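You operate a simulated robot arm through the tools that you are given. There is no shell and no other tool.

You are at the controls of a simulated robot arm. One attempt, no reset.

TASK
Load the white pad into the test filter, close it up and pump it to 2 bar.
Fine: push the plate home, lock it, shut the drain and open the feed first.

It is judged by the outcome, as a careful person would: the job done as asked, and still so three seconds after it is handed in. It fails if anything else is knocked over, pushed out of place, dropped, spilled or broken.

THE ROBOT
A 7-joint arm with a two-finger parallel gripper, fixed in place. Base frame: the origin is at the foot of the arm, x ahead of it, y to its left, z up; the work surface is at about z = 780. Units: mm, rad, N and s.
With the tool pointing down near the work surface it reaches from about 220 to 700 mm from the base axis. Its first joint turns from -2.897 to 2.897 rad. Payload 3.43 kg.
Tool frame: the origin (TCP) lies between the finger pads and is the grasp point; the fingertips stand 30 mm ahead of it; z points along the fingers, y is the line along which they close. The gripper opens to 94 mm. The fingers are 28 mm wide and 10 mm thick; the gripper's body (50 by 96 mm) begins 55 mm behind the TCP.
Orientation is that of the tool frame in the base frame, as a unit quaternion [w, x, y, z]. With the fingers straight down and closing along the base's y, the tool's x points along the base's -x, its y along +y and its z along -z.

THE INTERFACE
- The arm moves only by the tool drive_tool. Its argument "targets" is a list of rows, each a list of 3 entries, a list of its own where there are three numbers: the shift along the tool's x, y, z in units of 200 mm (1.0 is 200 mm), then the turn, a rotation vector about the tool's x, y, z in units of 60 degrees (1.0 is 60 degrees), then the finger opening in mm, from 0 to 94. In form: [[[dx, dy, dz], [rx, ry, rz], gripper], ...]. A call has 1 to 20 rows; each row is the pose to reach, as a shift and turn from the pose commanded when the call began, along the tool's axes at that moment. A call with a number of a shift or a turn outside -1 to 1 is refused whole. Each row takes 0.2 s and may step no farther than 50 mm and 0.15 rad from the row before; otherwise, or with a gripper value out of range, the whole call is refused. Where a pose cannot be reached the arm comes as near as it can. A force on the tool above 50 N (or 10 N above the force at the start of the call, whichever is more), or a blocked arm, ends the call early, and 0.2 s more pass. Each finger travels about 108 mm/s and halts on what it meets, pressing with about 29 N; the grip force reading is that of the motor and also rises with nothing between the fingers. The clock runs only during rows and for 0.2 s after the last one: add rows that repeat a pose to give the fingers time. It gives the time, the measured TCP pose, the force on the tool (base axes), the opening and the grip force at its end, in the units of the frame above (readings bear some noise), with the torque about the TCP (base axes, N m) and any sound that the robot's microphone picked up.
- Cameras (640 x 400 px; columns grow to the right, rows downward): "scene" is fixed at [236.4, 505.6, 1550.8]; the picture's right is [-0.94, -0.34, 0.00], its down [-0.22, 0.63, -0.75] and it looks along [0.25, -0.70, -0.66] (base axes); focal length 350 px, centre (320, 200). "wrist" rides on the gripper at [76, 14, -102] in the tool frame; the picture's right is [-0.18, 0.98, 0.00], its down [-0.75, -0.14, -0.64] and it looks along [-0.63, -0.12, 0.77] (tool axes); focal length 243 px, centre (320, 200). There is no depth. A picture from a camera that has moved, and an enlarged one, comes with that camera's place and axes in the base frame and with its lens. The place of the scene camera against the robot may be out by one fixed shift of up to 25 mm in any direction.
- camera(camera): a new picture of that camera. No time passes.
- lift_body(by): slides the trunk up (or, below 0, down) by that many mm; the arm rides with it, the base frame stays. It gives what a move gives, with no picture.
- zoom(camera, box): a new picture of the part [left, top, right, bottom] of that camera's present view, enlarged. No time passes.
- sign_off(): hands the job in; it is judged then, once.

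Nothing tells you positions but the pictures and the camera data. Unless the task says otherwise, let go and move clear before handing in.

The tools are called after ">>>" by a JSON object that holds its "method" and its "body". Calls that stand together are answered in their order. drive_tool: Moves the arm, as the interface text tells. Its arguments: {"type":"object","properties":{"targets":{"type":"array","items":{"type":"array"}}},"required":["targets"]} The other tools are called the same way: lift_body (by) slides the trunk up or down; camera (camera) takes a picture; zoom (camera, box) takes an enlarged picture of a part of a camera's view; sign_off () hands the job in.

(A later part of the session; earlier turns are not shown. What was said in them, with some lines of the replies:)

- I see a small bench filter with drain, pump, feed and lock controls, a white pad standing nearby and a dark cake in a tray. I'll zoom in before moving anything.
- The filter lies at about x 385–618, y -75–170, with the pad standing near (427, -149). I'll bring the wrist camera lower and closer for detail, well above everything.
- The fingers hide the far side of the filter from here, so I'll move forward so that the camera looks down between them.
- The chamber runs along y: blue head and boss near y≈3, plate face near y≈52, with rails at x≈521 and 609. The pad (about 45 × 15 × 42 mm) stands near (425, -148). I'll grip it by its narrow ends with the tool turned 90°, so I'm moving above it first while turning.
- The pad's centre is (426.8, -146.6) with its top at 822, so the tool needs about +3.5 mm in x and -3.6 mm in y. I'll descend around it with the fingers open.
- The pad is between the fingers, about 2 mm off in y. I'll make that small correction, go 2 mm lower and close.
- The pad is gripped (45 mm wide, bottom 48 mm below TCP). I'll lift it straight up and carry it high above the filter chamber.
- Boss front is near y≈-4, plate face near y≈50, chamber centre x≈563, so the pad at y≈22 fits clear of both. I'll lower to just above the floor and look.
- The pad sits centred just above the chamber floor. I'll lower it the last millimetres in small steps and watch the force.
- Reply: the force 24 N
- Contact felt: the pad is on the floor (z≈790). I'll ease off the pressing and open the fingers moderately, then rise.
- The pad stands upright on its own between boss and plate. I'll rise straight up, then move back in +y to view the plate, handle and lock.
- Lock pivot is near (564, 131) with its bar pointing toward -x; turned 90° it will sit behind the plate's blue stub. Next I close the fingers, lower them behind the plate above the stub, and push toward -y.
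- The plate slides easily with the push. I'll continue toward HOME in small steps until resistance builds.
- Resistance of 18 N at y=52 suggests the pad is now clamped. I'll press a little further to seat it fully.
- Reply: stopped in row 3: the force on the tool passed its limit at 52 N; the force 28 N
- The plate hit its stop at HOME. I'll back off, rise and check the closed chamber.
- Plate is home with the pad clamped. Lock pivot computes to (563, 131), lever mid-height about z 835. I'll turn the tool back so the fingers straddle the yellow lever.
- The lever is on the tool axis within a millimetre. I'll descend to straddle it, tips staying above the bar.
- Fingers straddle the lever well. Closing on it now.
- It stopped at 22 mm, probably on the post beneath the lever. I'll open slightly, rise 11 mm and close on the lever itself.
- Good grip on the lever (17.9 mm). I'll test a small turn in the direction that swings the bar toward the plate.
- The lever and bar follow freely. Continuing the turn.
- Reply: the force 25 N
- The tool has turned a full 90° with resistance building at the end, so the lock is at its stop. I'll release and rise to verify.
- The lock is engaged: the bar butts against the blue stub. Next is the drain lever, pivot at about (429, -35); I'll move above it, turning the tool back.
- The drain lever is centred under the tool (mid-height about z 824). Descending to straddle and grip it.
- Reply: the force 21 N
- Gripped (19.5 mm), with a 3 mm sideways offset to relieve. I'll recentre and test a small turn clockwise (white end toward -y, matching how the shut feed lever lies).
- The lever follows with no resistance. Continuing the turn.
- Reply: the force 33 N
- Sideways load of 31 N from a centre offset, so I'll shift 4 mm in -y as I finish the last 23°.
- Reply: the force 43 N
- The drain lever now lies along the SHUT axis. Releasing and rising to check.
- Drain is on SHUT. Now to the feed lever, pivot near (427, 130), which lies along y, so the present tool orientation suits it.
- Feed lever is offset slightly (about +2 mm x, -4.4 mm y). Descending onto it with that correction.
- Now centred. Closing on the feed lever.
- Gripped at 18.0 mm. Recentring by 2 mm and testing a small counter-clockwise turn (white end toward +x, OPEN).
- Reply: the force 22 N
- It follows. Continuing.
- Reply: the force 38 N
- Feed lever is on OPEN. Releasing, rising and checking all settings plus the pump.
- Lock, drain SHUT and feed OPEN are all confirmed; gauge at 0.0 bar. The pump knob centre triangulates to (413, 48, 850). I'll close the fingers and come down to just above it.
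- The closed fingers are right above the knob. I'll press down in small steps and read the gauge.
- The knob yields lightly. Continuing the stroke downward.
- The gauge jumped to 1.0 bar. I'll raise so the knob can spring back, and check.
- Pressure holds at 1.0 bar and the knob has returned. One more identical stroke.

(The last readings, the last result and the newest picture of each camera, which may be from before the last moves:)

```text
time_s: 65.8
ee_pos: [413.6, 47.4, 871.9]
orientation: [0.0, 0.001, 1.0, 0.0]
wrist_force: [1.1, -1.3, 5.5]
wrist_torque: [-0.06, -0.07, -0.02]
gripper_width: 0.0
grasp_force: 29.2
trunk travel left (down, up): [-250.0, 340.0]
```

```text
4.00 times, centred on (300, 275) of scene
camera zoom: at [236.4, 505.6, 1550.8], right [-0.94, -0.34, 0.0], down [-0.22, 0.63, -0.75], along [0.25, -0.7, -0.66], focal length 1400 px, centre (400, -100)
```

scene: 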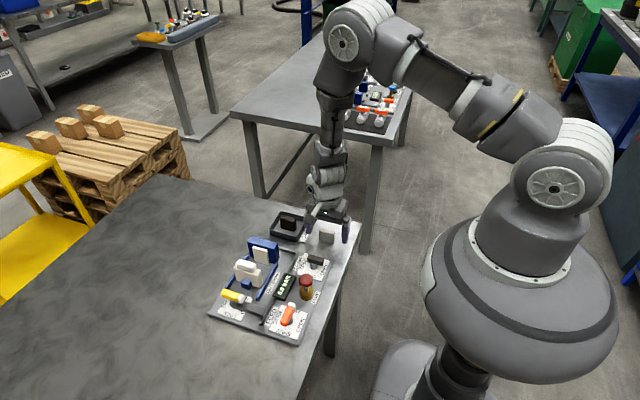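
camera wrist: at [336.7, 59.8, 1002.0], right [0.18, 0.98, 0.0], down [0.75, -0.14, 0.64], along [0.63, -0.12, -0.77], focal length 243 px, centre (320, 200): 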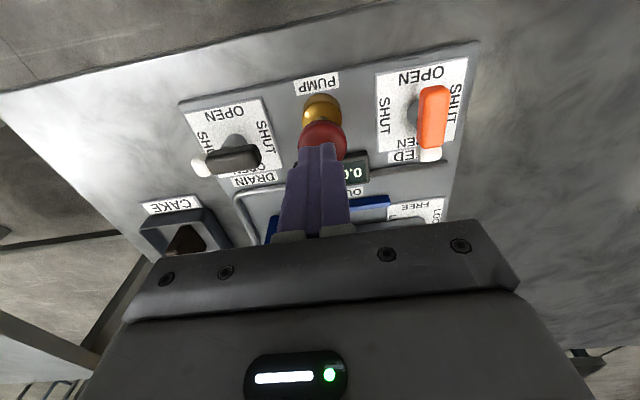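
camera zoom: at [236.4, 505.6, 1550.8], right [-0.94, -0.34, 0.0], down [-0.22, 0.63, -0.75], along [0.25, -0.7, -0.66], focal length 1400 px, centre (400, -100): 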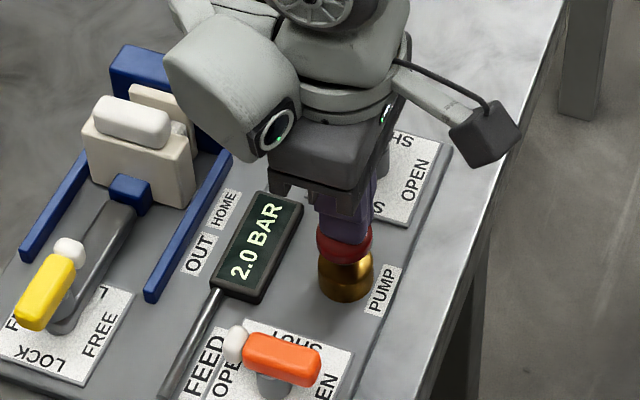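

The gauge reads 2.0 bar. I'll rise straight up well clear and watch whether it holds.

>>> {"method": "drive_tool", "body": {"targets": [[[0, 0, -0.05], [0, 0, 0], 0], [[0, 0, -0.12], [0, 0, 0], 0], [[0, 0, -0.3], [0, 0, 0], 0], [[0, 0, -0.5], [0, 0, 0], 0], [[0, 0, -0.7], [0, 0, 0], 0], [[0, 0, -0.9], [0, 0, 0], 0], [[0, 0, -0.9], [0, 0, 0], 0], [[0, 0, -0.9], [0, 0, 0], 0], [[0, 0, -0.9], [0, 0, 0], 0], [[0, 0, -0.9], [0, 0, 0], 0], [[0, 0, -0.9], [0, 0, 0], 0], [[0, 0, -0.9], [0, 0, 0], 0], [[0, 0, -0.9], [0, 0, 0], 0], [[0, 0, -0.9], [0, 0, 0], 0], [[0, 0, -0.9], [0, 0, 0], 0], [[0, 0, -0.9], [0, 0, 0], 0]]}}

>>> {"method": "zoom", "body": {"camera": "scene", "box": [200, 200, 360, 350]}}

>>> {"method": "camera", "body": {"camera": "wrist"}}

>>> {"method": "zoom", "body": {"camera": "scene", "box": [225, 225, 285, 290]}}

```text
time_s: 69.2
ee_pos: [414.6, 44.4, 1050.9]
orientation: [0.0, 0.0, 1.0, 0.0]
wrist_force: [-0.1, -0.2, -0.6]
wrist_torque: [0.02, 0.02, -0.02]
gripper_width: 0.1
grasp_force: 28.5
trunk travel left (down, up): [-250.0, 340.0]
```

```text
2.67 times, centred on (280, 275) of scene
camera zoom: at [236.4, 505.6, 1550.8], right [-0.94, -0.34, 0.0], down [-0.22, 0.63, -0.75], along [0.25, -0.7, -0.66], focal length 933 px, centre (427, 0)
```

zoom: 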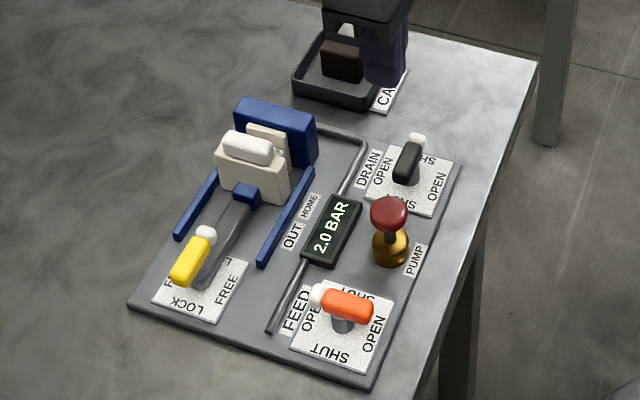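

```text
taken
camera wrist: at [336.9, 58.8, 1152.6], right [0.18, 0.98, 0.0], down [0.75, -0.14, 0.64], along [0.63, -0.12, -0.77], focal length 243 px, centre (320, 200)
```

wrist: 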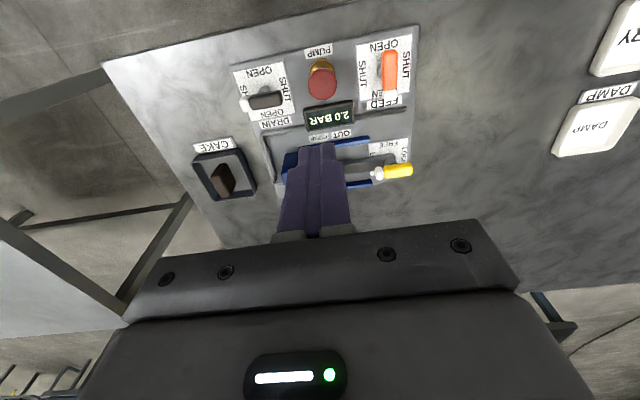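

```text
6.15 times, centred on (255, 258) of scene
camera zoom: at [236.4, 505.6, 1550.8], right [-0.94, -0.34, 0.0], down [-0.22, 0.63, -0.75], along [0.25, -0.7, -0.66], focal length 2154 px, centre (720, -154)
```

zoom: 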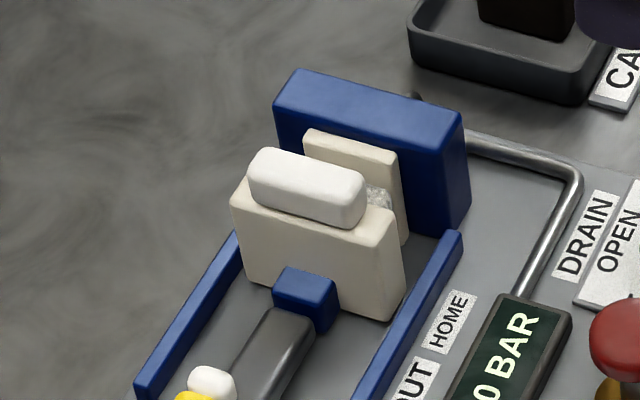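

The gauge has held 2.0 bar for about three seconds. The pad is clamped with the plate home and locked, the drain is shut, the feed is open, and the arm is clear. I'm handing in now.

>>> {"method": "sign_off", "body": {}}

```text
The job is handed in.
```

The white pad is loaded in the test filter, the filter is closed up, and the gauge reads 2.0 bar. It held that for about three seconds after I moved the arm clear, and then I handed the job in.

- **Pad and plate:** the pad is clamped between the fixed blue end and the plate, which I pushed to its stop at HOME.
- **Lock:** I turned it to LOCK, and its bar sits against the back of the plate.
- **Valves:** the drain is on SHUT and the feed is on OPEN; I set both before pumping.
- **Pump:** it took two strokes, each adding 1 bar.

In the pictures, nothing else on the bench was knocked over, moved or spilled.
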